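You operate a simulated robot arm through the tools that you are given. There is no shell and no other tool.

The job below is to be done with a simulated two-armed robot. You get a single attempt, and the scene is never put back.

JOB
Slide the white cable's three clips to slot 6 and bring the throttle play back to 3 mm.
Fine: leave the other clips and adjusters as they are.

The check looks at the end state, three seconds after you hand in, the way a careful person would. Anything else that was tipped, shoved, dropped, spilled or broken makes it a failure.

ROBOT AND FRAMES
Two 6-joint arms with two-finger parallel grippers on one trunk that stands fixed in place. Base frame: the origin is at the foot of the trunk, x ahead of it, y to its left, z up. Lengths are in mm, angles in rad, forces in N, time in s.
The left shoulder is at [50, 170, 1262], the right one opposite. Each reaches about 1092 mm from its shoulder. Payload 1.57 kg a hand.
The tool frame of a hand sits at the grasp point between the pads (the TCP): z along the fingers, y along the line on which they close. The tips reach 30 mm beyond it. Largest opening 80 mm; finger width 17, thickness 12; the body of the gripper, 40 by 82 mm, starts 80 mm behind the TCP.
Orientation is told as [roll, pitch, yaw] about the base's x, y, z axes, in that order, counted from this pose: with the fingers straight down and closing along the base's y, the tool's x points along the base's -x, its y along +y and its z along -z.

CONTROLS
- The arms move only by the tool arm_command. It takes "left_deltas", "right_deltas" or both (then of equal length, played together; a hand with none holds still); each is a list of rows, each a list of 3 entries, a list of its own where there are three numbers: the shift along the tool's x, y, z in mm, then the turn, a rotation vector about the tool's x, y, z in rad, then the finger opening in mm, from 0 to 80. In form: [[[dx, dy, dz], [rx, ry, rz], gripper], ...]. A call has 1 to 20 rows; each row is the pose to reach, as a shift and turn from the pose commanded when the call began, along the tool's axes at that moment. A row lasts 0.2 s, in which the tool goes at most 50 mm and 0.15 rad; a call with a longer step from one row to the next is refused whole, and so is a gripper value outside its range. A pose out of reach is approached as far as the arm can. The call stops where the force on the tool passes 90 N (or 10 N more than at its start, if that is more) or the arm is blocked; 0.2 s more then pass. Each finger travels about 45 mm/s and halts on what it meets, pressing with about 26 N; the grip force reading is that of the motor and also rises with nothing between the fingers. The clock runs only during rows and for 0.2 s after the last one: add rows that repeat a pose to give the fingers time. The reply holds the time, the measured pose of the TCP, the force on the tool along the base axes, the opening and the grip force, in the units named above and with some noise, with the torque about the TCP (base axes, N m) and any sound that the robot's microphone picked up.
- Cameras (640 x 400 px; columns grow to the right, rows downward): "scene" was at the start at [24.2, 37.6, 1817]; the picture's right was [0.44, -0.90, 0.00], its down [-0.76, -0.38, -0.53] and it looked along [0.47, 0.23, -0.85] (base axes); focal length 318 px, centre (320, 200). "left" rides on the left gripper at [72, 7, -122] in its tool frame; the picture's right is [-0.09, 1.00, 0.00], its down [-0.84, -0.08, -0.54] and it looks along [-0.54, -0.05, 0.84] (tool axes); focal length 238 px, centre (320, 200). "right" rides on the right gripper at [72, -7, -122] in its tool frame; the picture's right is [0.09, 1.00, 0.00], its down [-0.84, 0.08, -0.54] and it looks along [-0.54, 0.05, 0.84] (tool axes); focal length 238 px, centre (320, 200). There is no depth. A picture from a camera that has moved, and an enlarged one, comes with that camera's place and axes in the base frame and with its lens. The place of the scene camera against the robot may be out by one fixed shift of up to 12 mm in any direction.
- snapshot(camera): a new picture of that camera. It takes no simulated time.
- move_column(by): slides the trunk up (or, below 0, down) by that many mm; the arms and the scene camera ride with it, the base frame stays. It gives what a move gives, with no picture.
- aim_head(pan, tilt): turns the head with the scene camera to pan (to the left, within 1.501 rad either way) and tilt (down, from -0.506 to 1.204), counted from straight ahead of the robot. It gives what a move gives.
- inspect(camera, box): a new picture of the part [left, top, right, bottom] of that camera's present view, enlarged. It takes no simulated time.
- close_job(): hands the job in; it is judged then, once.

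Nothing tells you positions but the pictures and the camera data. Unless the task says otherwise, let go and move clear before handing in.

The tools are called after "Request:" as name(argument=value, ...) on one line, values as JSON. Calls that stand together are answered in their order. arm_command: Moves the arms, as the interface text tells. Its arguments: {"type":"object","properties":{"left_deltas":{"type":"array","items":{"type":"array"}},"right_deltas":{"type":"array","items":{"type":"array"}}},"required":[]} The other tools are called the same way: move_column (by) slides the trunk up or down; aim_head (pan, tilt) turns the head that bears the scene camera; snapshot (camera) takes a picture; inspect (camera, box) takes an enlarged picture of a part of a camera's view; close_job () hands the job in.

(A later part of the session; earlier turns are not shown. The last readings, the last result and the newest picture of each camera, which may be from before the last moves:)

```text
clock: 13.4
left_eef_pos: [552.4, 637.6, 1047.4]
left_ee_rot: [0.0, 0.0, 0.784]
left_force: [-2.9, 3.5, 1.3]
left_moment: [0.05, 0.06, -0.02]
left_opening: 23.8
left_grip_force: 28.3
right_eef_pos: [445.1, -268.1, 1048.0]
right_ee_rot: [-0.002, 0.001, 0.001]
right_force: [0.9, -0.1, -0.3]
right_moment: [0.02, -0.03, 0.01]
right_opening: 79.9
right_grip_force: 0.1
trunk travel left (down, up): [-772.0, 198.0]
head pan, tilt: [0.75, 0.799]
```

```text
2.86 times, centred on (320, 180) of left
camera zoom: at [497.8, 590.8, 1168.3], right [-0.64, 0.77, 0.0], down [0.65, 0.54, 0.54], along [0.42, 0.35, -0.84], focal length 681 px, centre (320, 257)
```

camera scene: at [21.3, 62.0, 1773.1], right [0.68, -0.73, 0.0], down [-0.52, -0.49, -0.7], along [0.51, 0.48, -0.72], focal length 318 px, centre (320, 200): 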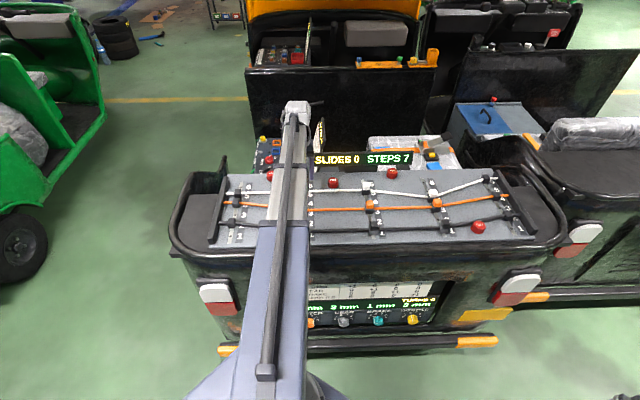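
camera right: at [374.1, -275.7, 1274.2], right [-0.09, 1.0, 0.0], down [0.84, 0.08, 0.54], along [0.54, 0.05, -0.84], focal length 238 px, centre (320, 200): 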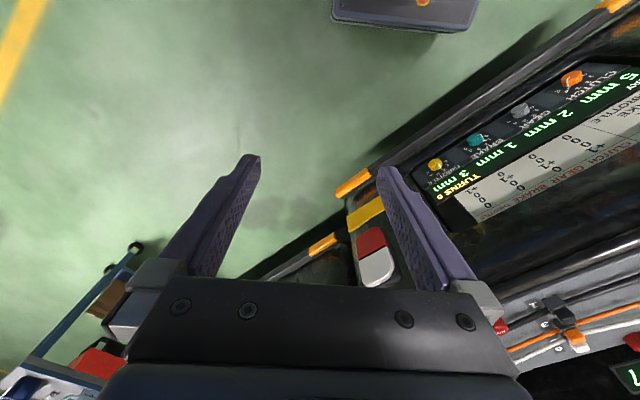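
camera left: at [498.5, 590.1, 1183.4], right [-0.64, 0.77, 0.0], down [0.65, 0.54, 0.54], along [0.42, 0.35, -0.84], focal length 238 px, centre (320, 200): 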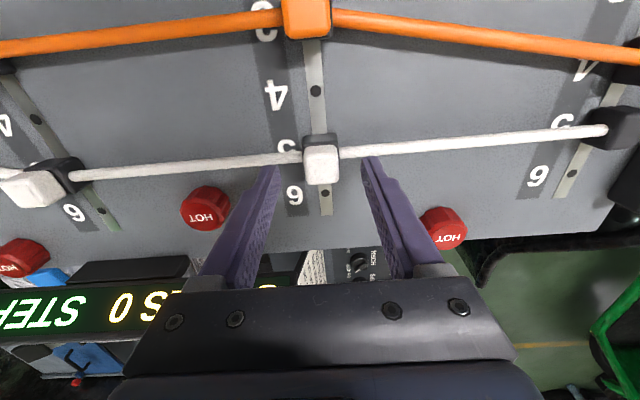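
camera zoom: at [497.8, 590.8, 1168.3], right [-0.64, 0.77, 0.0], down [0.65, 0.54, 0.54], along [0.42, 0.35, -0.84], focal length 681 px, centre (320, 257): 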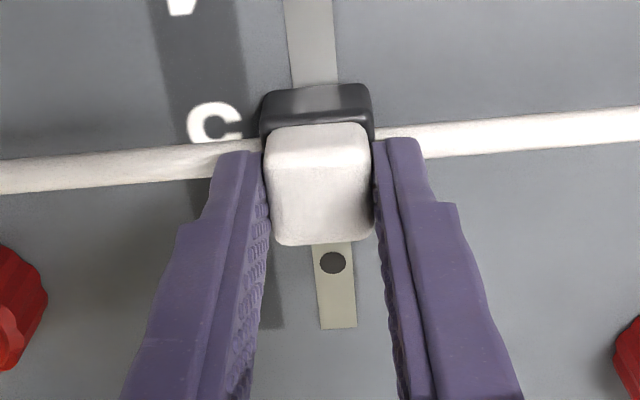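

I have a firm grip at 23.8 mm. A short test slide toward slot 6 comes first.

Request:
arm_command(left_deltas=[[[-5, 0, 0], [0, 0, 0], 18], [[-10, 0, 0], [0, 0, 0], 18], [[-15, 0, 0], [0, 0, 0], 18]])

Request:
inspect(camera="left", box=[220, 110, 420, 250])

Request:
snapshot(camera="scene")

```text
clock: 14.2
left_eef_pos: [564.4, 648.1, 1047.2]
left_ee_rot: [-0.001, 0.001, 0.785]
left_force: [-4.9, 5.8, 0.9]
left_moment: [-0.04, 0.27, -0.01]
left_opening: 23.4
left_grip_force: 35.4
right_eef_pos: [444.4, -268.6, 1047.0]
right_ee_rot: [0.0, 0.002, 0.0]
right_force: [0.3, 0.6, 0.1]
right_moment: [0.03, 0.03, -0.02]
right_opening: 80.1
right_grip_force: 0.0
trunk travel left (down, up): [-772.0, 198.0]
head pan, tilt: [0.75, 0.799]
```

```text
2.86 times, centred on (320, 180) of left
camera zoom: at [508.6, 601.6, 1168.3], right [-0.64, 0.77, 0.0], down [0.65, 0.54, 0.54], along [0.42, 0.35, -0.84], focal length 681 px, centre (320, 257)
```

zoom: 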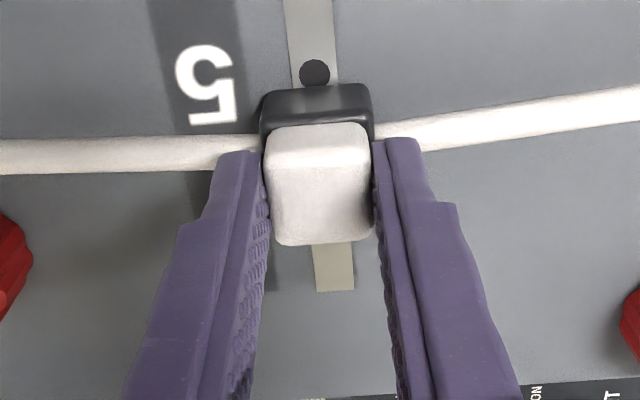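

```text
taken
camera scene: at [20.7, 62.7, 1728.1], right [0.68, -0.73, 0.0], down [-0.52, -0.49, -0.7], along [0.51, 0.48, -0.72], focal length 318 px, centre (320, 200)
```

scene: 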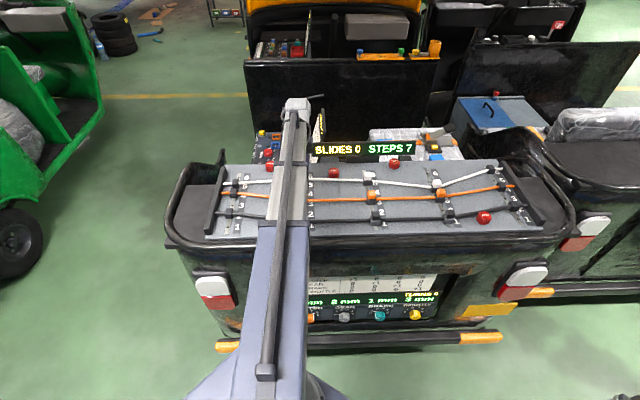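

It slides easily and nothing else moved. I'll continue to the full one-slot distance of 44 mm.

Request:
arm_command(left_deltas=[[[-6, 0, 0], [0, 0, 0], 18], [[-12, 0, 0], [0, 0, 0], 18], [[-18, 0, 0], [0, 0, 0], 18], [[-24, 0, 0], [0, 0, 0], 18], [[-29, 0, 0], [0, 0, 0], 18], [[-29, 0, 0], [0, 0, 0], 18]])

Request:
inspect(camera="left", box=[220, 110, 420, 250])

Request:
inspect(camera="scene", box=[220, 100, 480, 330])

Request:
snapshot(camera="left")

```text
clock: 15.6
left_eef_pos: [583.8, 668.4, 1047.1]
left_ee_rot: [-0.001, -0.001, 0.786]
left_force: [-5.1, 5.4, 0.7]
left_moment: [0.07, 0.17, -0.01]
left_opening: 23.6
left_grip_force: 36.2
right_eef_pos: [443.7, -268.7, 1048.2]
right_ee_rot: [0.001, 0.002, 0.001]
right_force: [0.8, -0.1, 0.6]
right_moment: [0.01, -0.01, 0.01]
right_opening: 79.9
right_grip_force: 0.0
trunk travel left (down, up): [-772.0, 198.0]
head pan, tilt: [0.75, 0.799]
```

```text
2.86 times, centred on (320, 180) of left
camera zoom: at [528.9, 622.0, 1168.3], right [-0.64, 0.77, 0.0], down [0.65, 0.54, 0.54], along [0.42, 0.35, -0.84], focal length 681 px, centre (320, 257)
```

zoom: 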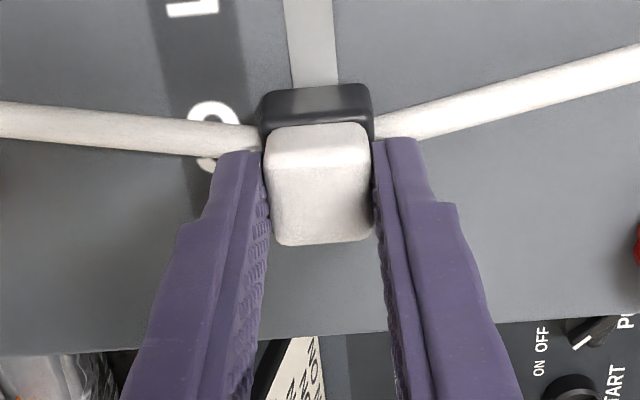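

```text
1.74 times, centred on (350, 215) of scene
camera zoom: at [20.6, 62.8, 1728.1], right [0.68, -0.73, 0.0], down [-0.52, -0.49, -0.7], along [0.51, 0.48, -0.72], focal length 553 px, centre (268, 174)
```

zoom: 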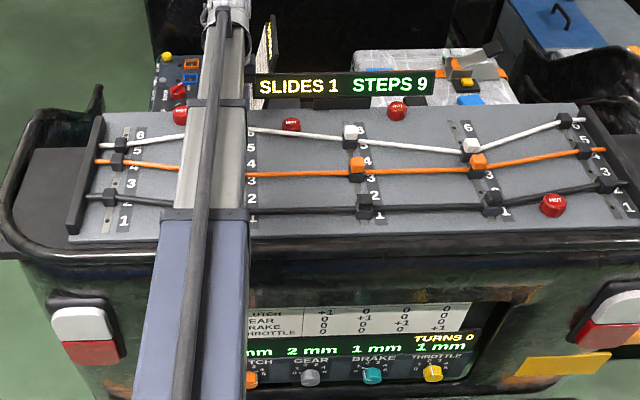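

```text
taken
camera left: at [528.9, 622.0, 1168.3], right [-0.64, 0.77, 0.0], down [0.65, 0.54, 0.54], along [0.42, 0.35, -0.84], focal length 238 px, centre (320, 200)
```

left: 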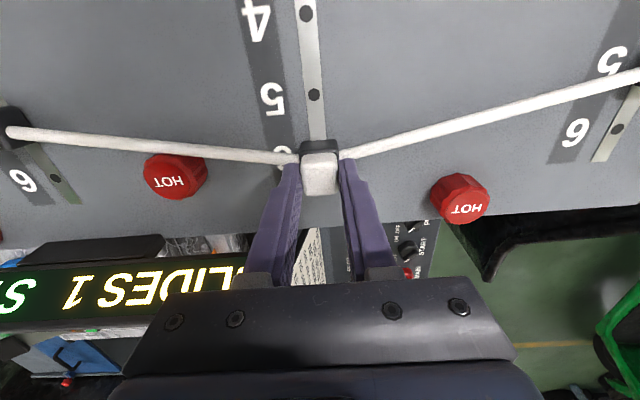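

The display shows SLIDES 1 and STEPS 9, and throttle dropped to 1 mm, so clip A is in slot 6 and white is the throttle cable. At 6‑6‑6 I expect throttle to read 5 mm, which would need two steps down on the knob. Now I release, rise and move over clip B.

Request:
arm_command(left_deltas=[[[0, 0, 0], [0, 0, 0], 35], [[0, 0, 0], [0, 0, 0], 55], [[0, 0, 0], [0, 0, 0], 55], [[0, 0, 0], [0, 0, 0], 55]])

Request:
move_column(by=45)

Request:
arm_command(left_deltas=[[[10, -44, 0], [0, 0, 0], 55], [[20, -88, 0], [0, 0, 0], 55], [[30, -132, 0], [0, 0, 0], 55], [[38, -176, 0], [0, 0, 0], 55], [[44, -219.8, 0], [0, 0, 0], 55], [[44, -219.8, 0], [0, 0, 0], 55]])

Request:
snapshot(camera="left")

Request:
inspect(camera="left", box=[220, 90, 420, 230])

Request:
snapshot(camera="scene")

```text
clock: 16.6
left_eef_pos: [584.3, 667.8, 1047.5]
left_ee_rot: [-0.001, 0.0, 0.785]
left_force: [0.4, 0.4, -0.3]
left_moment: [0.02, 0.01, 0.02]
left_opening: 54.8
left_grip_force: 0.1
right_eef_pos: [445.6, -268.8, 1046.2]
right_ee_rot: [0.0, 0.003, 0.001]
right_force: [0.0, 0.2, 0.1]
right_moment: [0.01, 0.01, 0.01]
right_opening: 80.0
right_grip_force: 0.0
trunk travel left (down, up): [-772.0, 198.0]
head pan, tilt: [0.75, 0.799]
```

```text
clock: 17.4
left_eef_pos: [584.4, 667.9, 1092.9]
left_ee_rot: [0.0, -0.001, 0.786]
left_force: [-0.6, 0.0, 0.4]
left_moment: [-0.01, -0.03, 0.01]
left_opening: 55.2
left_grip_force: 0.1
right_eef_pos: [444.3, -269.4, 1092.6]
right_ee_rot: [0.0, 0.004, 0.0]
right_force: [-0.5, -0.1, -0.5]
right_moment: [-0.01, -0.01, -0.01]
right_opening: 80.0
right_grip_force: 0.0
trunk travel left (down, up): [-817.0, 153.0]
head pan, tilt: [0.75, 0.799]
```

```text
clock: 18.9
left_eef_pos: [708.6, 479.2, 1092.5]
left_ee_rot: [0.001, 0.0, 0.787]
left_force: [0.1, 1.6, -0.5]
left_moment: [-0.06, -0.02, 0.01]
left_opening: 55.2
left_grip_force: 0.1
right_eef_pos: [444.8, -268.5, 1092.0]
right_ee_rot: [0.001, 0.002, 0.0]
right_force: [-0.3, -0.3, 0.5]
right_moment: [-0.03, 0.02, -0.01]
right_opening: 80.0
right_grip_force: 0.1
trunk travel left (down, up): [-817.0, 153.0]
head pan, tilt: [0.75, 0.799]
```

```text
taken
camera left: at [652.9, 433.2, 1213.3], right [-0.64, 0.77, 0.0], down [0.65, 0.54, 0.54], along [0.42, 0.35, -0.84], focal length 238 px, centre (320, 200)
```

left: 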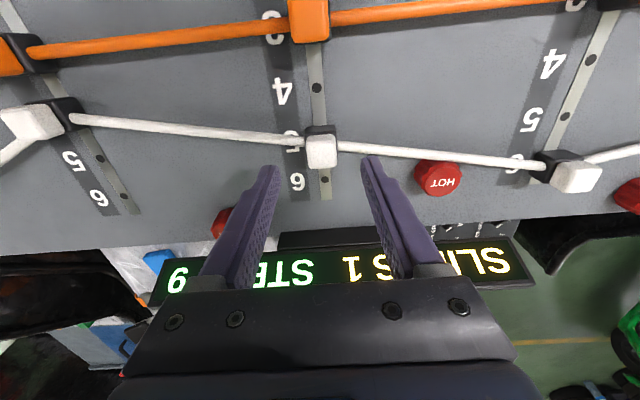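

```text
2.86 times, centred on (320, 160) of left
camera zoom: at [652.9, 433.2, 1213.3], right [-0.64, 0.77, 0.0], down [0.65, 0.54, 0.54], along [0.42, 0.35, -0.84], focal length 681 px, centre (320, 314)
```

zoom: 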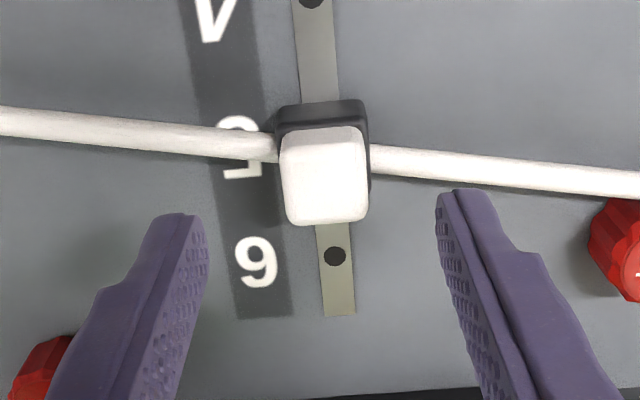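

```text
taken
camera scene: at [21.0, 62.7, 1773.1], right [0.68, -0.73, 0.0], down [-0.52, -0.49, -0.7], along [0.51, 0.48, -0.72], focal length 318 px, centre (320, 200)
```

scene: 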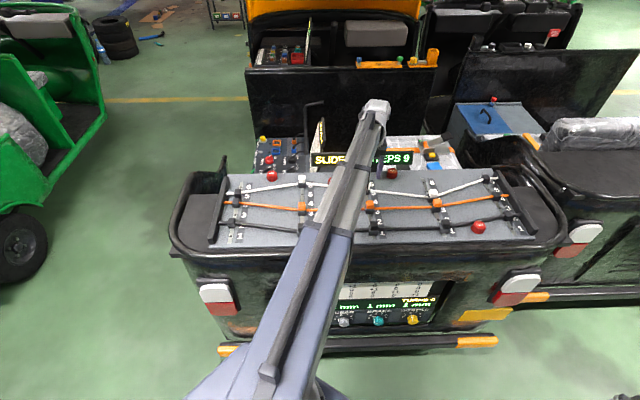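

Clip B is in view and nearly centred, and the display top at about 1060 stays well below the gripper body. I'll nudge by 1.5 mm and lower onto the cap.

Request:
arm_command(left_deltas=[[[-0.5, 1.5, 0], [0, 0, 0], 55], [[-0.5, 1.5, 0], [0, 0, 0], 55]])

Request:
move_column(by=-45)

Request:
inspect(camera="left", box=[220, 110, 420, 250])

```text
clock: 19.4
left_eef_pos: [707.5, 482.0, 1091.6]
left_ee_rot: [-0.001, -0.001, 0.784]
left_force: [0.2, 0.0, -0.1]
left_moment: [0.01, 0.0, -0.02]
left_opening: 55.1
left_grip_force: 0.0
right_eef_pos: [443.7, -269.1, 1092.0]
right_ee_rot: [0.001, 0.003, 0.001]
right_force: [-0.1, -0.2, 0.4]
right_moment: [0.01, 0.0, -0.01]
right_opening: 80.0
right_grip_force: 0.0
trunk travel left (down, up): [-817.0, 153.0]
head pan, tilt: [0.75, 0.799]
```

```text
clock: 20.3
left_eef_pos: [707.5, 481.7, 1047.1]
left_ee_rot: [0.0, 0.0, 0.786]
left_force: [0.1, 0.4, -0.2]
left_moment: [-0.01, -0.01, 0.01]
left_opening: 54.8
left_grip_force: 0.0
right_eef_pos: [444.6, -269.5, 1046.5]
right_ee_rot: [0.001, 0.001, 0.0]
right_force: [0.3, -0.1, -0.5]
right_moment: [0.0, -0.01, 0.01]
right_opening: 79.9
right_grip_force: 0.1
trunk travel left (down, up): [-772.0, 198.0]
head pan, tilt: [0.75, 0.799]
```

```text
2.86 times, centred on (320, 180) of left
camera zoom: at [652.4, 435.0, 1168.4], right [-0.64, 0.77, 0.0], down [0.65, 0.54, 0.54], along [0.42, 0.35, -0.84], focal length 681 px, centre (320, 257)
```

zoom: 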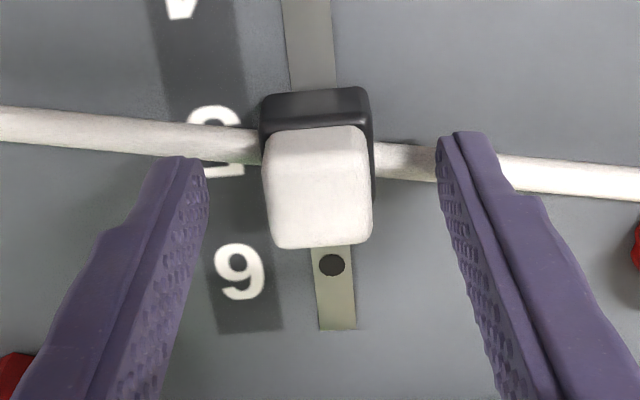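

Request:
arm_command(left_deltas=[[[0, 0, 0], [0, 0, 0], 40], [[0, 0, 0], [0, 0, 0], 22], [[0, 0, 0], [0, 0, 0], 18], [[0, 0, 0], [0, 0, 0], 18], [[-6, 0, 0], [0, 0, 0], 18], [[-12, 0, 0], [0, 0, 0], 18], [[-18, 0, 0], [0, 0, 0], 18], [[-24, 0, 0], [0, 0, 0], 18], [[-30, 0, 0], [0, 0, 0], 18], [[-36, 0, 0], [0, 0, 0], 18], [[-42, 0, 0], [0, 0, 0], 18], [[-44, 0, 0], [0, 0, 0], 18], [[-44, 0, 0], [0, 0, 0], 18]])

Request:
snapshot(camera="left")

Request:
inspect(camera="left", box=[220, 110, 420, 250])

Request:
inspect(camera="scene", box=[220, 100, 480, 330])

```text
clock: 23.1
left_eef_pos: [738.2, 512.8, 1046.8]
left_ee_rot: [0.0, 0.0, 0.785]
left_force: [3.2, -3.7, 0.8]
left_moment: [-0.16, -0.01, 0.06]
left_opening: 23.5
left_grip_force: 35.8
right_eef_pos: [445.6, -269.5, 1046.3]
right_ee_rot: [0.001, 0.003, -0.002]
right_force: [-0.6, -0.4, -0.1]
right_moment: [-0.01, 0.0, -0.03]
right_opening: 80.0
right_grip_force: 0.0
trunk travel left (down, up): [-772.0, 198.0]
head pan, tilt: [0.75, 0.799]
```

```text
taken
camera left: at [683.5, 465.5, 1168.3], right [-0.64, 0.77, 0.0], down [0.65, 0.54, 0.54], along [0.42, 0.35, -0.84], focal length 238 px, centre (320, 200)
```

left: 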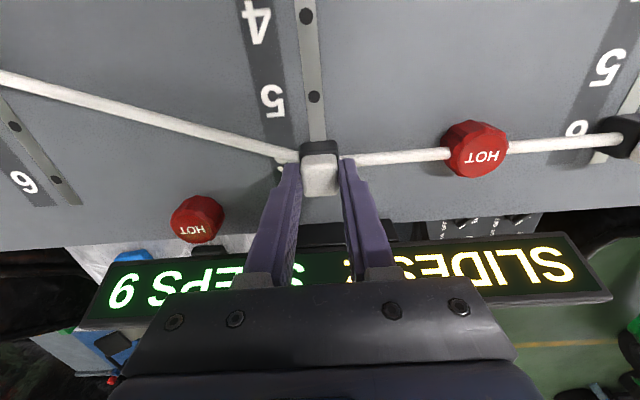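

```text
2.86 times, centred on (320, 180) of left
camera zoom: at [683.5, 465.5, 1168.3], right [-0.64, 0.77, 0.0], down [0.65, 0.54, 0.54], along [0.42, 0.35, -0.84], focal length 681 px, centre (320, 257)
```

zoom: 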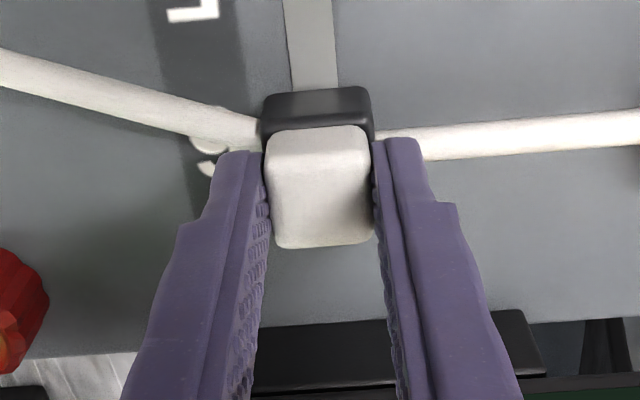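

```text
1.74 times, centred on (350, 215) of scene
camera zoom: at [21.8, 61.5, 1728.1], right [0.68, -0.73, 0.0], down [-0.52, -0.49, -0.7], along [0.51, 0.48, -0.72], focal length 553 px, centre (268, 174)
```

zoom: 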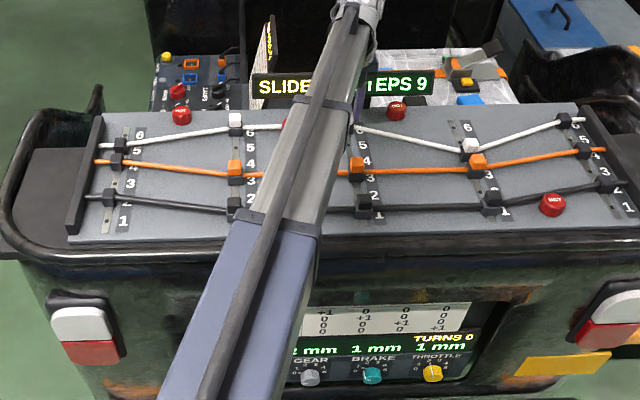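

Clip B is in slot 6 as well: STEPS 9 fits 5‑6‑6‑4‑6. The white cable now runs visually over the HOT post between A and B, which comes from the slot the job names. Next is clip C, two slots over.

Request:
arm_command(left_deltas=[[[0, 0, 0], [0, 0, 0], 35], [[0, 0, 0], [0, 0, 0], 55], [[0, 0, 0], [0, 0, 0], 55], [[0, 0, 0], [0, 0, 0], 55]])

Request:
move_column(by=45)

Request:
arm_command(left_deltas=[[[15, -37, 0], [0, 0, 0], 55], [[30, -74, 0], [0, 0, 0], 55], [[45, -111, 0], [0, 0, 0], 55], [[60, -148, 0], [0, 0, 0], 55], [[75, -185, 0], [0, 0, 0], 55], [[88, -219, 0], [0, 0, 0], 55], [[88, -219, 0], [0, 0, 0], 55]])

Request:
snapshot(camera="left")

Request:
inspect(camera="left", box=[220, 90, 420, 230])

Request:
inspect(camera="scene", box=[220, 100, 480, 330])

```text
clock: 24.1
left_eef_pos: [737.8, 511.8, 1046.8]
left_ee_rot: [0.001, 0.0, 0.784]
left_force: [-0.9, -0.2, -0.5]
left_moment: [0.03, -0.02, -0.01]
left_opening: 54.9
left_grip_force: 0.1
right_eef_pos: [444.8, -268.8, 1046.7]
right_ee_rot: [-0.001, 0.003, 0.003]
right_force: [0.7, -0.1, 0.4]
right_moment: [0.01, 0.02, -0.02]
right_opening: 80.1
right_grip_force: 0.1
trunk travel left (down, up): [-772.0, 198.0]
head pan, tilt: [0.75, 0.799]
```

```text
clock: 25.0
left_eef_pos: [738.4, 512.3, 1092.0]
left_ee_rot: [-0.001, 0.0, 0.785]
left_force: [-0.3, -0.3, -0.3]
left_moment: [-0.01, 0.03, -0.02]
left_opening: 54.9
left_grip_force: 0.0
right_eef_pos: [444.8, -269.1, 1092.5]
right_ee_rot: [0.001, 0.002, 0.0]
right_force: [0.0, 0.5, 0.7]
right_moment: [0.0, 0.01, 0.01]
right_opening: 80.1
right_grip_force: 0.1
trunk travel left (down, up): [-817.0, 153.0]
head pan, tilt: [0.75, 0.799]
```

```text
clock: 26.6
left_eef_pos: [829.8, 297.3, 1092.2]
left_ee_rot: [0.0, -0.002, 0.785]
left_force: [0.7, 0.2, 0.3]
left_moment: [-0.01, 0.0, -0.01]
left_opening: 55.3
left_grip_force: 0.0
right_eef_pos: [445.0, -269.6, 1092.2]
right_ee_rot: [0.001, 0.001, 0.0]
right_force: [-0.1, -0.1, 0.3]
right_moment: [-0.02, 0.05, 0.01]
right_opening: 80.3
right_grip_force: 0.1
trunk travel left (down, up): [-817.0, 153.0]
head pan, tilt: [0.75, 0.799]
```

```text
taken
camera left: at [774.9, 250.0, 1213.4], right [-0.64, 0.77, 0.0], down [0.65, 0.54, 0.54], along [0.42, 0.35, -0.84], focal length 238 px, centre (320, 200)
```

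left: 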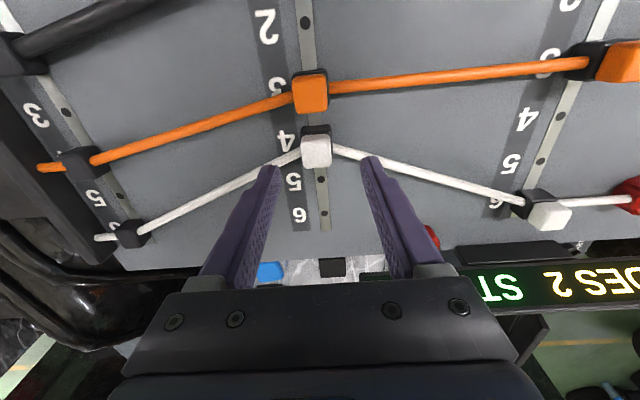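

```text
2.86 times, centred on (320, 160) of left
camera zoom: at [774.9, 250.0, 1213.4], right [-0.64, 0.77, 0.0], down [0.65, 0.54, 0.54], along [0.42, 0.35, -0.84], focal length 681 px, centre (320, 314)
```

zoom: 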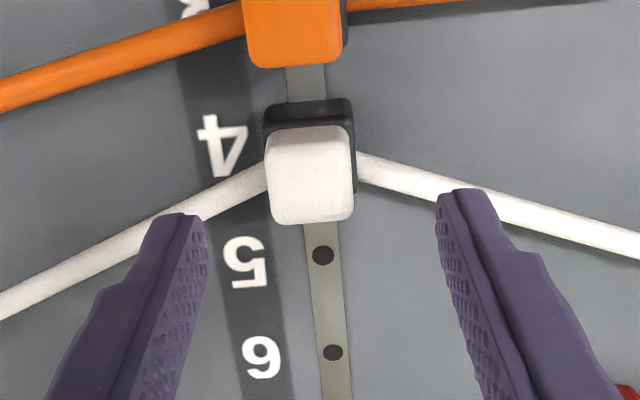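

```text
1.74 times, centred on (350, 215) of scene
camera zoom: at [21.2, 62.5, 1773.1], right [0.68, -0.73, 0.0], down [-0.52, -0.49, -0.7], along [0.51, 0.48, -0.72], focal length 553 px, centre (268, 174)
```

zoom: 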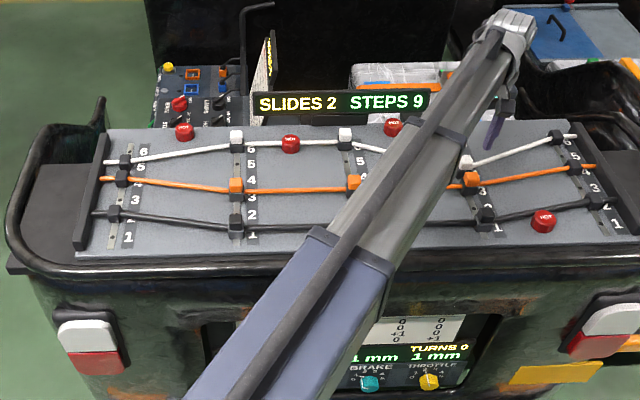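

Two slides are registered. Clip C is slightly right of centre, so I'll correct by −2.3 mm, lower and check.

Request:
arm_command(left_deltas=[[[0, -2.3, 0], [0, 0, 0], 55], [[0, -2.3, 0], [0, 0, 0], 55]])

Request:
move_column(by=-45)

Request:
inspect(camera="left", box=[220, 110, 420, 250])

```text
clock: 27.2
left_eef_pos: [831.8, 295.0, 1091.3]
left_ee_rot: [0.0, 0.0, 0.785]
left_force: [0.4, 0.0, 0.2]
left_moment: [-0.02, 0.04, 0.02]
left_opening: 55.2
left_grip_force: 0.0
right_eef_pos: [444.6, -270.4, 1091.3]
right_ee_rot: [0.0, 0.005, 0.001]
right_force: [0.1, 0.6, -0.5]
right_moment: [0.02, 0.0, 0.0]
right_opening: 80.0
right_grip_force: 0.1
trunk travel left (down, up): [-817.0, 153.0]
head pan, tilt: [0.75, 0.799]
```

```text
clock: 28.1
left_eef_pos: [832.1, 293.3, 1047.1]
left_ee_rot: [-0.001, -0.001, 0.785]
left_force: [-0.3, -0.3, -0.3]
left_moment: [0.0, -0.01, 0.01]
left_opening: 55.1
left_grip_force: 0.1
right_eef_pos: [445.4, -269.9, 1047.1]
right_ee_rot: [0.0, 0.003, 0.0]
right_force: [-0.3, -0.3, 0.0]
right_moment: [0.01, -0.02, -0.01]
right_opening: 79.7
right_grip_force: 0.2
trunk travel left (down, up): [-772.0, 198.0]
head pan, tilt: [0.75, 0.799]
```

```text
2.86 times, centred on (320, 180) of left
camera zoom: at [776.7, 247.8, 1168.4], right [-0.64, 0.77, 0.0], down [0.65, 0.54, 0.54], along [0.42, 0.35, -0.84], focal length 681 px, centre (320, 257)
```

zoom: 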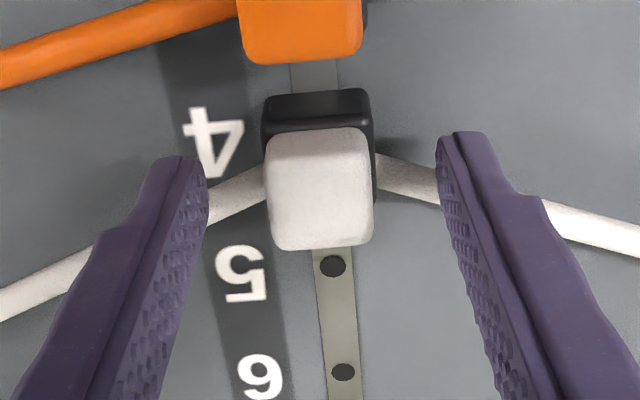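

Well centred. I'll close and slide two slots, 88 mm.

Request:
arm_command(left_deltas=[[[0, 0, 0], [0, 0, 0], 40], [[0, 0, 0], [0, 0, 0], 22], [[0, 0, 0], [0, 0, 0], 18], [[0, 0, 0], [0, 0, 0], 18], [[-6, 0, 0], [0, 0, 0], 18], [[-13, 0, 0], [0, 0, 0], 18], [[-20, 0, 0], [0, 0, 0], 18], [[-28, 0, 0], [0, 0, 0], 18], [[-36, 0, 0], [0, 0, 0], 18], [[-44, 0, 0], [0, 0, 0], 18], [[-52, 0, 0], [0, 0, 0], 18], [[-60, 0, 0], [0, 0, 0], 18], [[-68, 0, 0], [0, 0, 0], 18], [[-76, 0, 0], [0, 0, 0], 18], [[-84, 0, 0], [0, 0, 0], 18], [[-88, 0, 0], [0, 0, 0], 18], [[-88, 0, 0], [0, 0, 0], 18]])

Request:
snapshot(camera="left")

Request:
inspect(camera="scene", box=[220, 100, 480, 330])

```text
clock: 31.7
left_eef_pos: [892.6, 356.0, 1047.5]
left_ee_rot: [0.0, 0.001, 0.783]
left_force: [1.7, -1.3, 1.7]
left_moment: [-0.1, -0.01, 0.03]
left_opening: 23.4
left_grip_force: 35.4
right_eef_pos: [444.2, -270.4, 1046.2]
right_ee_rot: [0.0, 0.003, 0.002]
right_force: [-0.3, -0.1, -0.3]
right_moment: [-0.03, 0.01, -0.01]
right_opening: 80.0
right_grip_force: 0.1
trunk travel left (down, up): [-772.0, 198.0]
head pan, tilt: [0.75, 0.799]
```

```text
taken
camera left: at [838.7, 309.7, 1168.3], right [-0.64, 0.77, 0.0], down [0.65, 0.54, 0.54], along [0.42, 0.35, -0.84], focal length 238 px, centre (320, 200)
```

left: 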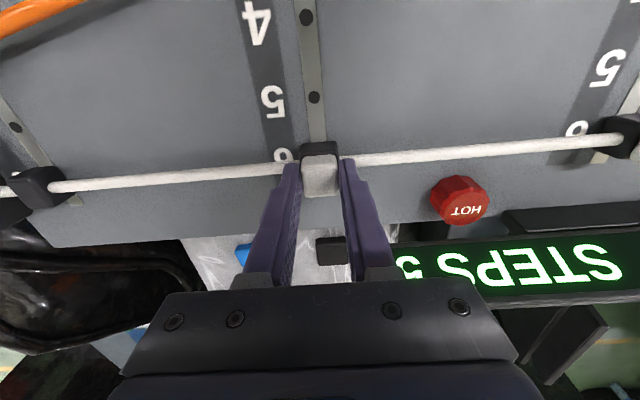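

```text
1.74 times, centred on (350, 215) of scene
camera zoom: at [21.6, 61.7, 1728.1], right [0.68, -0.73, 0.0], down [-0.52, -0.49, -0.7], along [0.51, 0.48, -0.72], focal length 553 px, centre (268, 174)
```

zoom: 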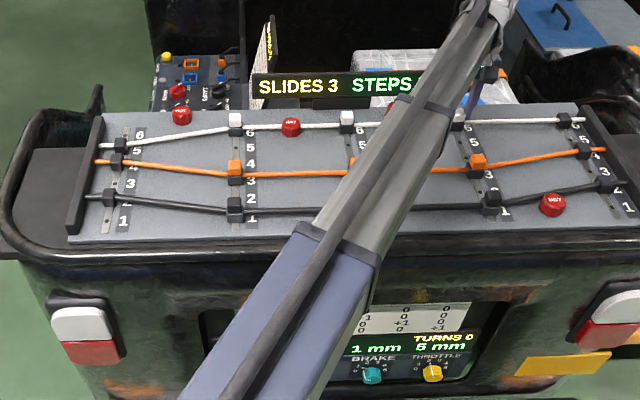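

SLIDES 3, STEPS 5, throttle 5 mm: all three white clips are at slot 6. I'll release, raise the column well clear and bring the left arm back around to the robot's left side, so it won't meet the vehicle when the trunk goes down for the knob.

Request:
arm_command(left_deltas=[[[0, 0, 0], [0, 0, 0], 35], [[0, 0, 0], [0, 0, 0], 55], [[0, 0, 0], [0, 0, 0], 55], [[0, 0, 0], [0, 0, 0], 55]])

Request:
move_column(by=105)

Request:
arm_command(left_deltas=[[[40, 0, 0], [0, 0, 0], 55], [[80, 0, 0], [0, 0, 0], 55], [[120, 10, 0], [0, 0, 0], 55], [[160, 20, 0], [0, 0, 0], 55], [[200, 40, 0], [0, 0, 0], 55], [[230, 70, 0], [0, 0, 0], 55], [[260, 105, 0], [0, 0, 0], 55], [[280, 145, 0], [0, 0, 0], 55], [[300, 185, 0], [0, 0, 0], 55], [[310, 230, 0], [0, 0, 0], 55], [[315, 270, 0], [0, 0, 0], 55], [[315, 310, 0], [0, 0, 0], 55]])

Request:
snapshot(camera="scene")

```text
clock: 32.7
left_eef_pos: [892.5, 356.9, 1047.5]
left_ee_rot: [-0.001, -0.001, 0.785]
left_force: [0.5, 0.4, 0.5]
left_moment: [-0.01, 0.0, -0.03]
left_opening: 55.0
left_grip_force: 0.0
right_eef_pos: [445.3, -269.3, 1046.7]
right_ee_rot: [0.0, 0.003, -0.002]
right_force: [0.9, 0.0, -0.2]
right_moment: [-0.01, -0.01, 0.02]
right_opening: 80.1
right_grip_force: 0.0
trunk travel left (down, up): [-772.0, 198.0]
head pan, tilt: [0.75, 0.799]
```

```text
clock: 34.1
left_eef_pos: [893.5, 356.6, 1151.7]
left_ee_rot: [0.0, 0.0, 0.786]
left_force: [-0.1, 1.0, 0.1]
left_moment: [-0.01, 0.0, -0.04]
left_opening: 55.0
left_grip_force: 0.0
right_eef_pos: [445.8, -269.7, 1151.9]
right_ee_rot: [0.0, 0.003, -0.001]
right_force: [-0.1, -0.3, -0.7]
right_moment: [0.0, -0.02, -0.04]
right_opening: 80.1
right_grip_force: 0.0
trunk travel left (down, up): [-877.0, 93.0]
head pan, tilt: [0.75, 0.799]
```

```text
clock: 36.7
left_eef_pos: [451.2, 355.9, 1151.9]
left_ee_rot: [0.001, 0.0, 0.784]
left_force: [-0.5, 0.1, -0.1]
left_moment: [-0.01, -0.03, 0.0]
left_opening: 55.0
left_grip_force: 0.0
right_eef_pos: [444.5, -268.8, 1150.5]
right_ee_rot: [0.0, 0.002, -0.001]
right_force: [0.3, -0.5, -0.3]
right_moment: [0.02, -0.01, -0.02]
right_opening: 80.0
right_grip_force: 0.1
trunk travel left (down, up): [-877.0, 93.0]
head pan, tilt: [0.75, 0.799]
```

```text
taken
camera scene: at [20.8, 62.8, 1833.1], right [0.68, -0.73, 0.0], down [-0.52, -0.49, -0.7], along [0.51, 0.47, -0.72], focal length 318 px, centre (320, 200)
```

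scene: 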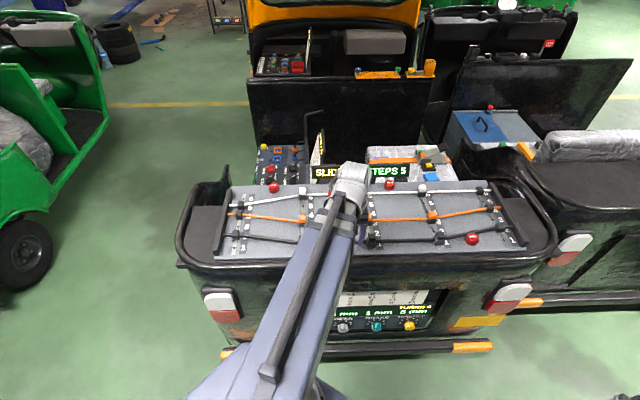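

Request:
arm_command(left_deltas=[[[-10, 38, 0], [0, 0, 0], 55], [[-18, 76, 0], [0, 0, 0], 55], [[-23, 114, 0], [0, 0, 0], 55], [[-23, 152, 0], [0, 0, 0], 55], [[-21, 190, 0], [0, 0, 0], 55], [[-17, 228, 0], [0, 0, 0], 55], [[-8, 266, 0], [0, 0, 0], 55], [[3, 302, 0], [0, 0, 0], 55], [[17, 338, 0], [0, 0, 0], 55], [[35, 371, 0], [0, 0, 0], 55], [[56, 404, 0], [0, 0, 0], 55], [[79, 435, 0], [0, 0, 0], 55], [[105, 462, 0], [0, 0, 0], 55], [[132, 489, 0], [0, 0, 0], 55]])

Request:
snapshot(camera="scene")

Request:
snapshot(camera="left")

Request:
inspect(camera="scene", box=[230, 160, 390, 260])

Request:
inspect(camera="scene", box=[370, 160, 530, 260])

Request:
inspect(camera="scene", box=[280, 280, 440, 360])

```text
clock: 39.7
left_eef_pos: [12.5, 605.8, 1151.8]
left_ee_rot: [0.001, 0.0, 0.784]
left_force: [-0.4, 0.0, -0.3]
left_moment: [0.03, -0.03, 0.03]
left_opening: 55.0
left_grip_force: 0.1
right_eef_pos: [443.6, -268.1, 1151.7]
right_ee_rot: [0.001, 0.002, 0.001]
right_force: [0.3, 0.0, 0.0]
right_moment: [-0.01, -0.02, 0.0]
right_opening: 80.0
right_grip_force: 0.0
trunk travel left (down, up): [-877.0, 93.0]
head pan, tilt: [0.75, 0.799]
```

```text
taken
camera scene: at [20.6, 62.1, 1833.1], right [0.68, -0.73, 0.0], down [-0.52, -0.49, -0.7], along [0.51, 0.48, -0.72], focal length 318 px, centre (320, 200)
```

scene: 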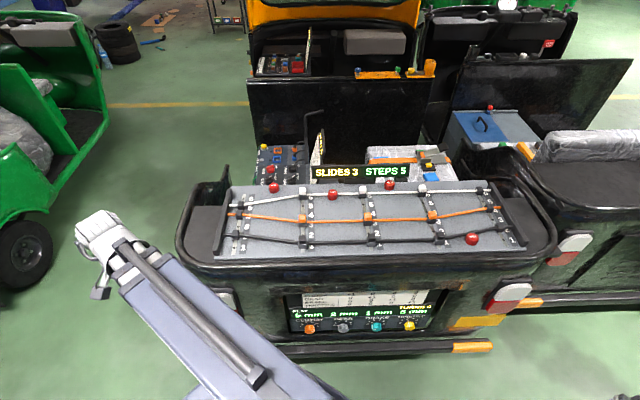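

```text
taken
camera left: at [-42.9, 559.5, 1273.3], right [-0.64, 0.77, 0.0], down [0.65, 0.54, 0.54], along [0.42, 0.35, -0.84], focal length 238 px, centre (320, 200)
```

left: 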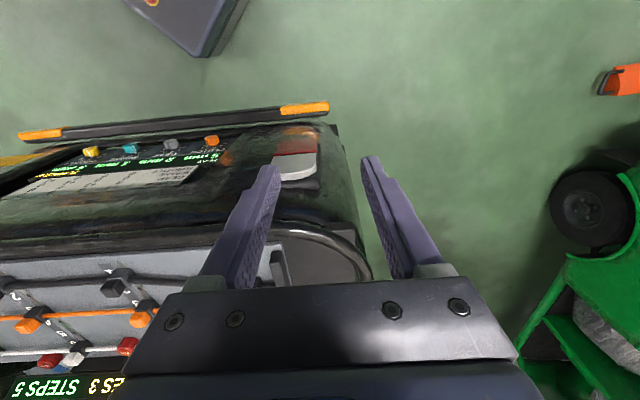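

```text
4.00 times, centred on (310, 210) of scene
camera zoom: at [20.6, 62.1, 1833.1], right [0.68, -0.73, 0.0], down [-0.52, -0.49, -0.7], along [0.51, 0.48, -0.72], focal length 1273 px, centre (360, 160)
```

zoom: 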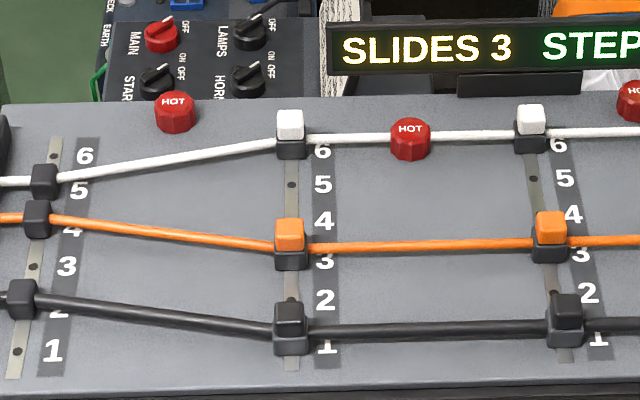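

```text
4.00 times, centred on (450, 210) of scene
camera zoom: at [20.6, 62.1, 1833.1], right [0.68, -0.73, 0.0], down [-0.52, -0.49, -0.7], along [0.51, 0.48, -0.72], focal length 1273 px, centre (-200, 160)
```

zoom: 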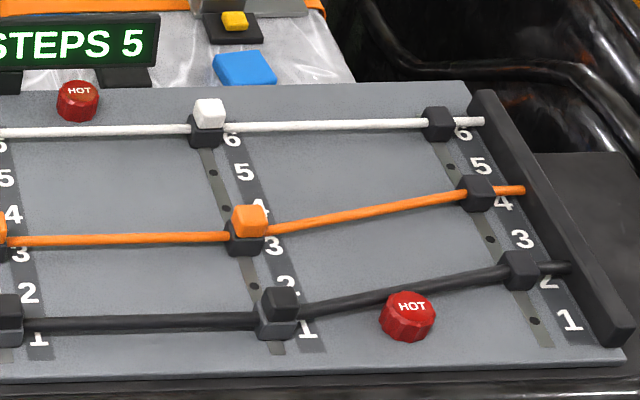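

```text
4.00 times, centred on (360, 320) of scene
camera zoom: at [20.6, 62.1, 1833.1], right [0.68, -0.73, 0.0], down [-0.52, -0.49, -0.7], along [0.51, 0.48, -0.72], focal length 1273 px, centre (160, -280)
```

zoom: 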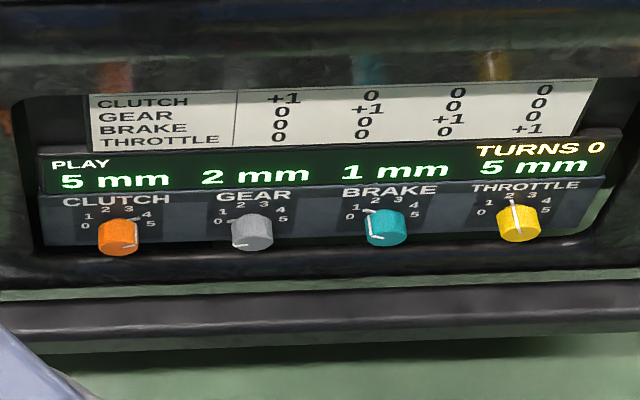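

All three white clips are visibly at 6 and the orange and black clips are unchanged. Throttle reads 5 mm with its knob at 2, so it needs 2 → 0. I'll swing the left arm further out of the way, then lower the trunk part way and look at the knob with the right camera.

Request:
arm_command(left_deltas=[[[30, 22, 0], [0, 0, 0], 55], [[60, 45, 0], [0, 0, 0], 55], [[90, 67, 0], [0, 0, 0], 55]])

Request:
move_column(by=-350)

Request:
snapshot(camera="right")

Request:
snapshot(camera="scene")

Request:
snapshot(camera="left")

```text
clock: 40.5
left_eef_pos: [-78.1, 594.7, 1151.6]
left_ee_rot: [0.0, 0.003, 0.786]
left_force: [-0.3, 0.6, 0.5]
left_moment: [0.0, -0.04, 0.03]
left_opening: 55.1
left_grip_force: 0.0
left hand out of reach, approached as far as the arm can: row 3
right_eef_pos: [445.4, -268.0, 1150.7]
right_ee_rot: [-0.001, 0.002, 0.001]
right_force: [0.2, -0.6, -0.5]
right_moment: [0.0, 0.02, 0.02]
right_opening: 80.3
right_grip_force: 0.0
trunk travel left (down, up): [-877.0, 93.0]
head pan, tilt: [0.75, 0.799]
```

```text
clock: 43.9
left_eef_pos: [-76.7, 595.5, 802.0]
left_ee_rot: [0.001, 0.001, 0.784]
left_force: [0.5, 0.2, -1.1]
left_moment: [-0.03, 0.01, 0.01]
left_opening: 55.1
left_grip_force: 0.0
right_eef_pos: [445.6, -269.4, 802.7]
right_ee_rot: [0.001, 0.002, 0.0]
right_force: [-0.2, 0.3, -0.4]
right_moment: [-0.01, 0.0, -0.01]
right_opening: 80.1
right_grip_force: 0.1
trunk travel left (down, up): [-527.0, 443.0]
head pan, tilt: [0.75, 0.799]
```

```text
taken
camera right: at [374.2, -275.1, 924.4], right [-0.09, 1.0, 0.0], down [0.84, 0.08, 0.54], along [0.54, 0.05, -0.84], focal length 238 px, centre (320, 200)
```

right: 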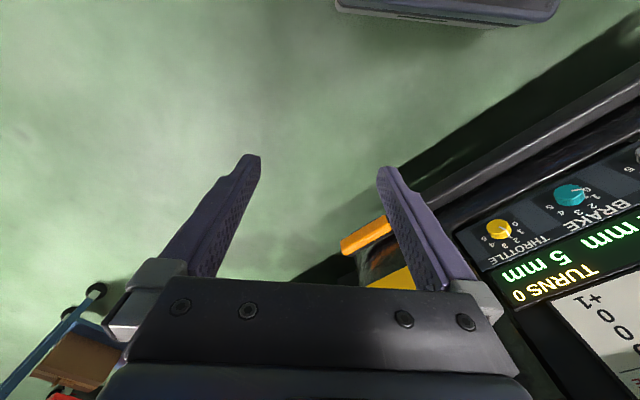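

```text
taken
camera scene: at [21.3, 62.0, 1483.2], right [0.68, -0.73, 0.0], down [-0.52, -0.49, -0.7], along [0.51, 0.48, -0.72], focal length 318 px, centre (320, 200)
```

scene: 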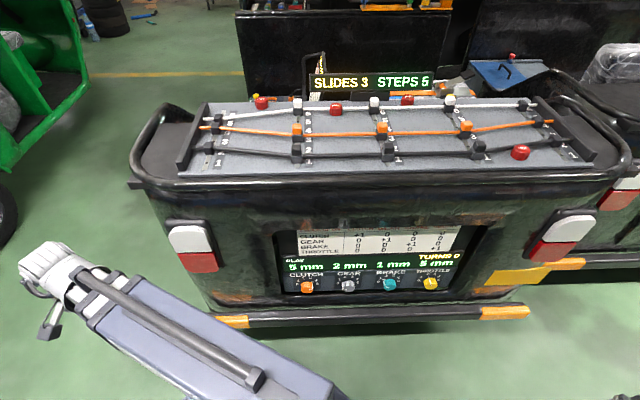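

```text
taken
camera left: at [-131.4, 548.1, 923.5], right [-0.64, 0.77, 0.0], down [0.65, 0.54, 0.54], along [0.42, 0.35, -0.84], focal length 238 px, centre (320, 200)
```

left: 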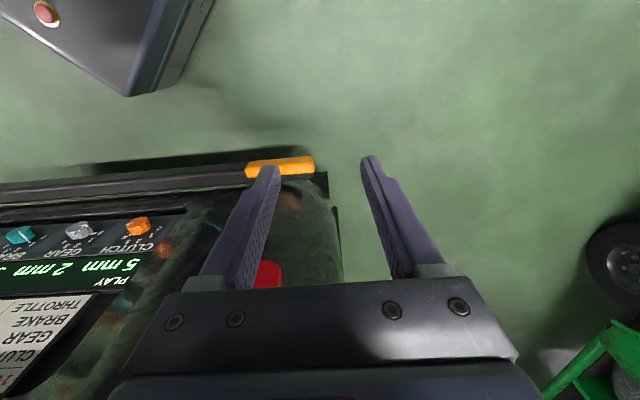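

Request:
inspect(camera="scene", box=[390, 240, 480, 300])

Request:
inspect(camera="scene", box=[270, 210, 500, 330])

Request:
inspect(camera="right", box=[460, 190, 580, 290])

```text
6.67 times, centred on (435, 270) of scene
camera zoom: at [21.3, 62.0, 1483.2], right [0.68, -0.73, 0.0], down [-0.52, -0.49, -0.7], along [0.51, 0.48, -0.72], focal length 2121 px, centre (-447, -267)
```

zoom: 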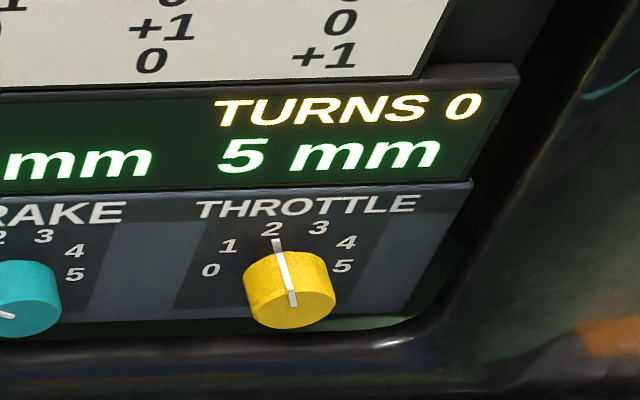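

```text
2.78 times, centred on (385, 270) of scene
camera zoom: at [21.3, 62.0, 1483.2], right [0.68, -0.73, 0.0], down [-0.52, -0.49, -0.7], along [0.51, 0.48, -0.72], focal length 885 px, centre (139, 5)
```

zoom: 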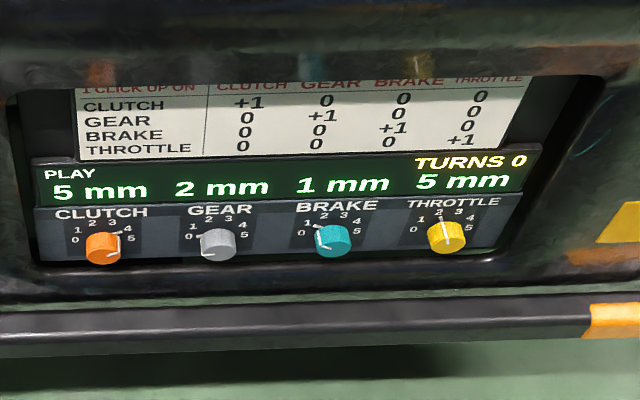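

```text
4.00 times, centred on (520, 240) of right
camera zoom: at [374.2, -275.1, 924.4], right [-0.09, 1.0, 0.0], down [0.84, 0.08, 0.54], along [0.54, 0.05, -0.84], focal length 953 px, centre (-480, 40)
```

zoom: 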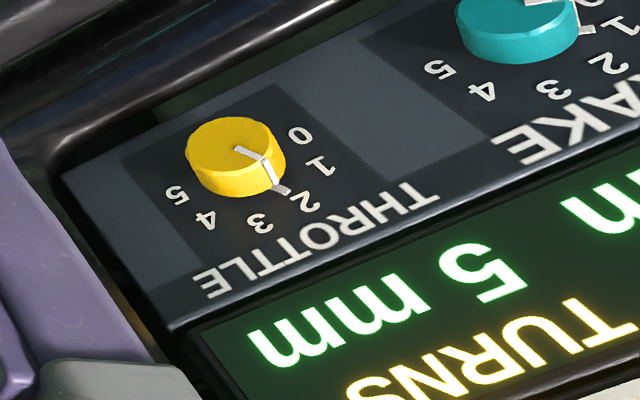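

The knob panel is nearly vertical, facing the robot and leaning back about 12°. The throttle knob's face is near (671, 147, 519), about 42 mm across, with clicks of roughly 40°, and it must turn counter‑clockwise by two. In free air I'll spin the right hand so its camera ends up on top once the fingers point at the panel.

Request:
arm_command(right_deltas=[[[0, 0, 0], [0, 0, 0.147], 80], [[0, 0, 0], [0, 0, 0.294], 80], [[0, 0, 0], [0, 0, 0.441], 80], [[0, 0, 0], [0, 0, 0.588], 80], [[0, 0, 0], [0, 0, 0.735], 80], [[0, 0, 0], [0, 0, 0.882], 80], [[0, 0, 0], [0, 0, 1.029], 80], [[0, 0, 0], [0, 0, 1.176], 80], [[0, 0, 0], [0, 0, 1.323], 80], [[0, 0, 0], [0, 0, 1.47], 80], [[0, 0, 0], [0, 0, 1.617], 80], [[0, 0, 0], [0, 0, 1.764], 80], [[0, 0, 0], [0, 0, 1.911], 80], [[0, 0, 0], [0, 0, 2.058], 80], [[0, 0, 0], [0, 0, 2.205], 80], [[0, 0, 0], [0, 0, 2.356], 80]])

Request:
snapshot(camera="right")

```text
refused: row 16 steps farther than a row can; nothing moved
```

```text
taken
camera right: at [374.2, -275.1, 924.4], right [-0.09, 1.0, 0.0], down [0.84, 0.08, 0.54], along [0.54, 0.05, -0.84], focal length 238 px, centre (320, 200)
```

right: 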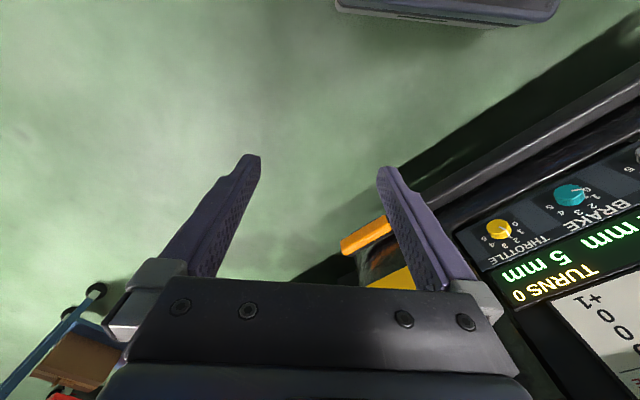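

The last row was just over the step limit and nothing moved. I'll resend it with smaller steps.

Request:
arm_command(right_deltas=[[[0, 0, 0], [0, 0, 0.14], 80], [[0, 0, 0], [0, 0, 0.28], 80], [[0, 0, 0], [0, 0, 0.42], 80], [[0, 0, 0], [0, 0, 0.56], 80], [[0, 0, 0], [0, 0, 0.7], 80], [[0, 0, 0], [0, 0, 0.84], 80], [[0, 0, 0], [0, 0, 0.98], 80], [[0, 0, 0], [0, 0, 1.12], 80], [[0, 0, 0], [0, 0, 1.26], 80], [[0, 0, 0], [0, 0, 1.4], 80], [[0, 0, 0], [0, 0, 1.54], 80], [[0, 0, 0], [0, 0, 1.68], 80], [[0, 0, 0], [0, 0, 1.82], 80], [[0, 0, 0], [0, 0, 1.96], 80], [[0, 0, 0], [0, 0, 2.1], 80], [[0, 0, 0], [0, 0, 2.24], 80], [[0, 0, 0], [0, 0, 2.356], 80]])

Request:
snapshot(camera="right")

```text
clock: 47.5
left_eef_pos: [-77.3, 593.6, 802.3]
left_ee_rot: [0.001, 0.002, 0.786]
left_force: [0.4, 0.4, 0.3]
left_moment: [0.02, 0.05, 0.02]
left_opening: 55.4
left_grip_force: 0.1
right_eef_pos: [445.9, -268.5, 800.7]
right_ee_rot: [0.0, -0.001, -2.358]
right_force: [0.8, 0.1, -0.5]
right_moment: [-0.01, 0.01, -0.06]
right_opening: 80.0
right_grip_force: 0.1
trunk travel left (down, up): [-527.0, 443.0]
head pan, tilt: [0.75, 0.799]
```

```text
taken
camera right: at [492.6, -213.0, 924.1], right [0.77, -0.64, 0.0], down [-0.54, -0.65, 0.54], along [-0.35, -0.42, -0.84], focal length 238 px, centre (320, 200)
```

right: 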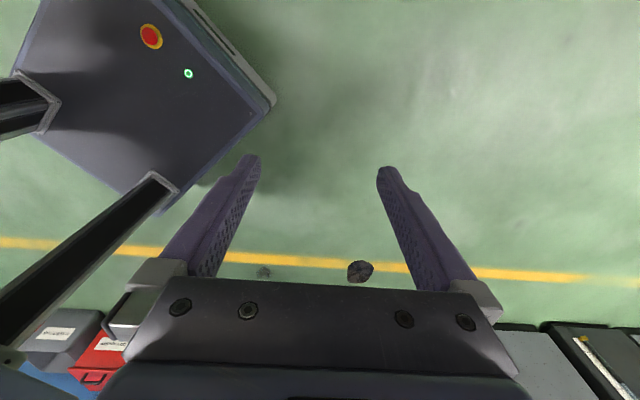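

The spin worked. Now a small pitch test to learn how the wrist height relates to the tool.

Request:
arm_command(right_deltas=[[[0, 0, 0], [0, 0.14, 0], 80], [[0, 0, 0], [0, 0.28, 0], 80], [[0, 0, 0], [0, 0.4, 0], 80], [[0, 0, 0], [0, 0.4, 0], 80]])

```text
clock: 48.5
left_eef_pos: [-76.1, 594.9, 801.8]
left_ee_rot: [0.002, 0.001, 0.786]
left_force: [-0.2, 0.5, 1.2]
left_moment: [0.02, -0.03, 0.03]
left_opening: 55.1
left_grip_force: 0.1
right_eef_pos: [478.5, -284.7, 817.5]
right_ee_rot: [-0.003, 0.4, -2.358]
right_force: [0.5, 0.3, -0.9]
right_moment: [-0.02, 0.0, 0.01]
right_opening: 79.9
right_grip_force: 0.0
right hand out of reach, approached as far as the arm can: row 1, 2, 3, 4
trunk travel left (down, up): [-527.0, 443.0]
head pan, tilt: [0.75, 0.799]
```

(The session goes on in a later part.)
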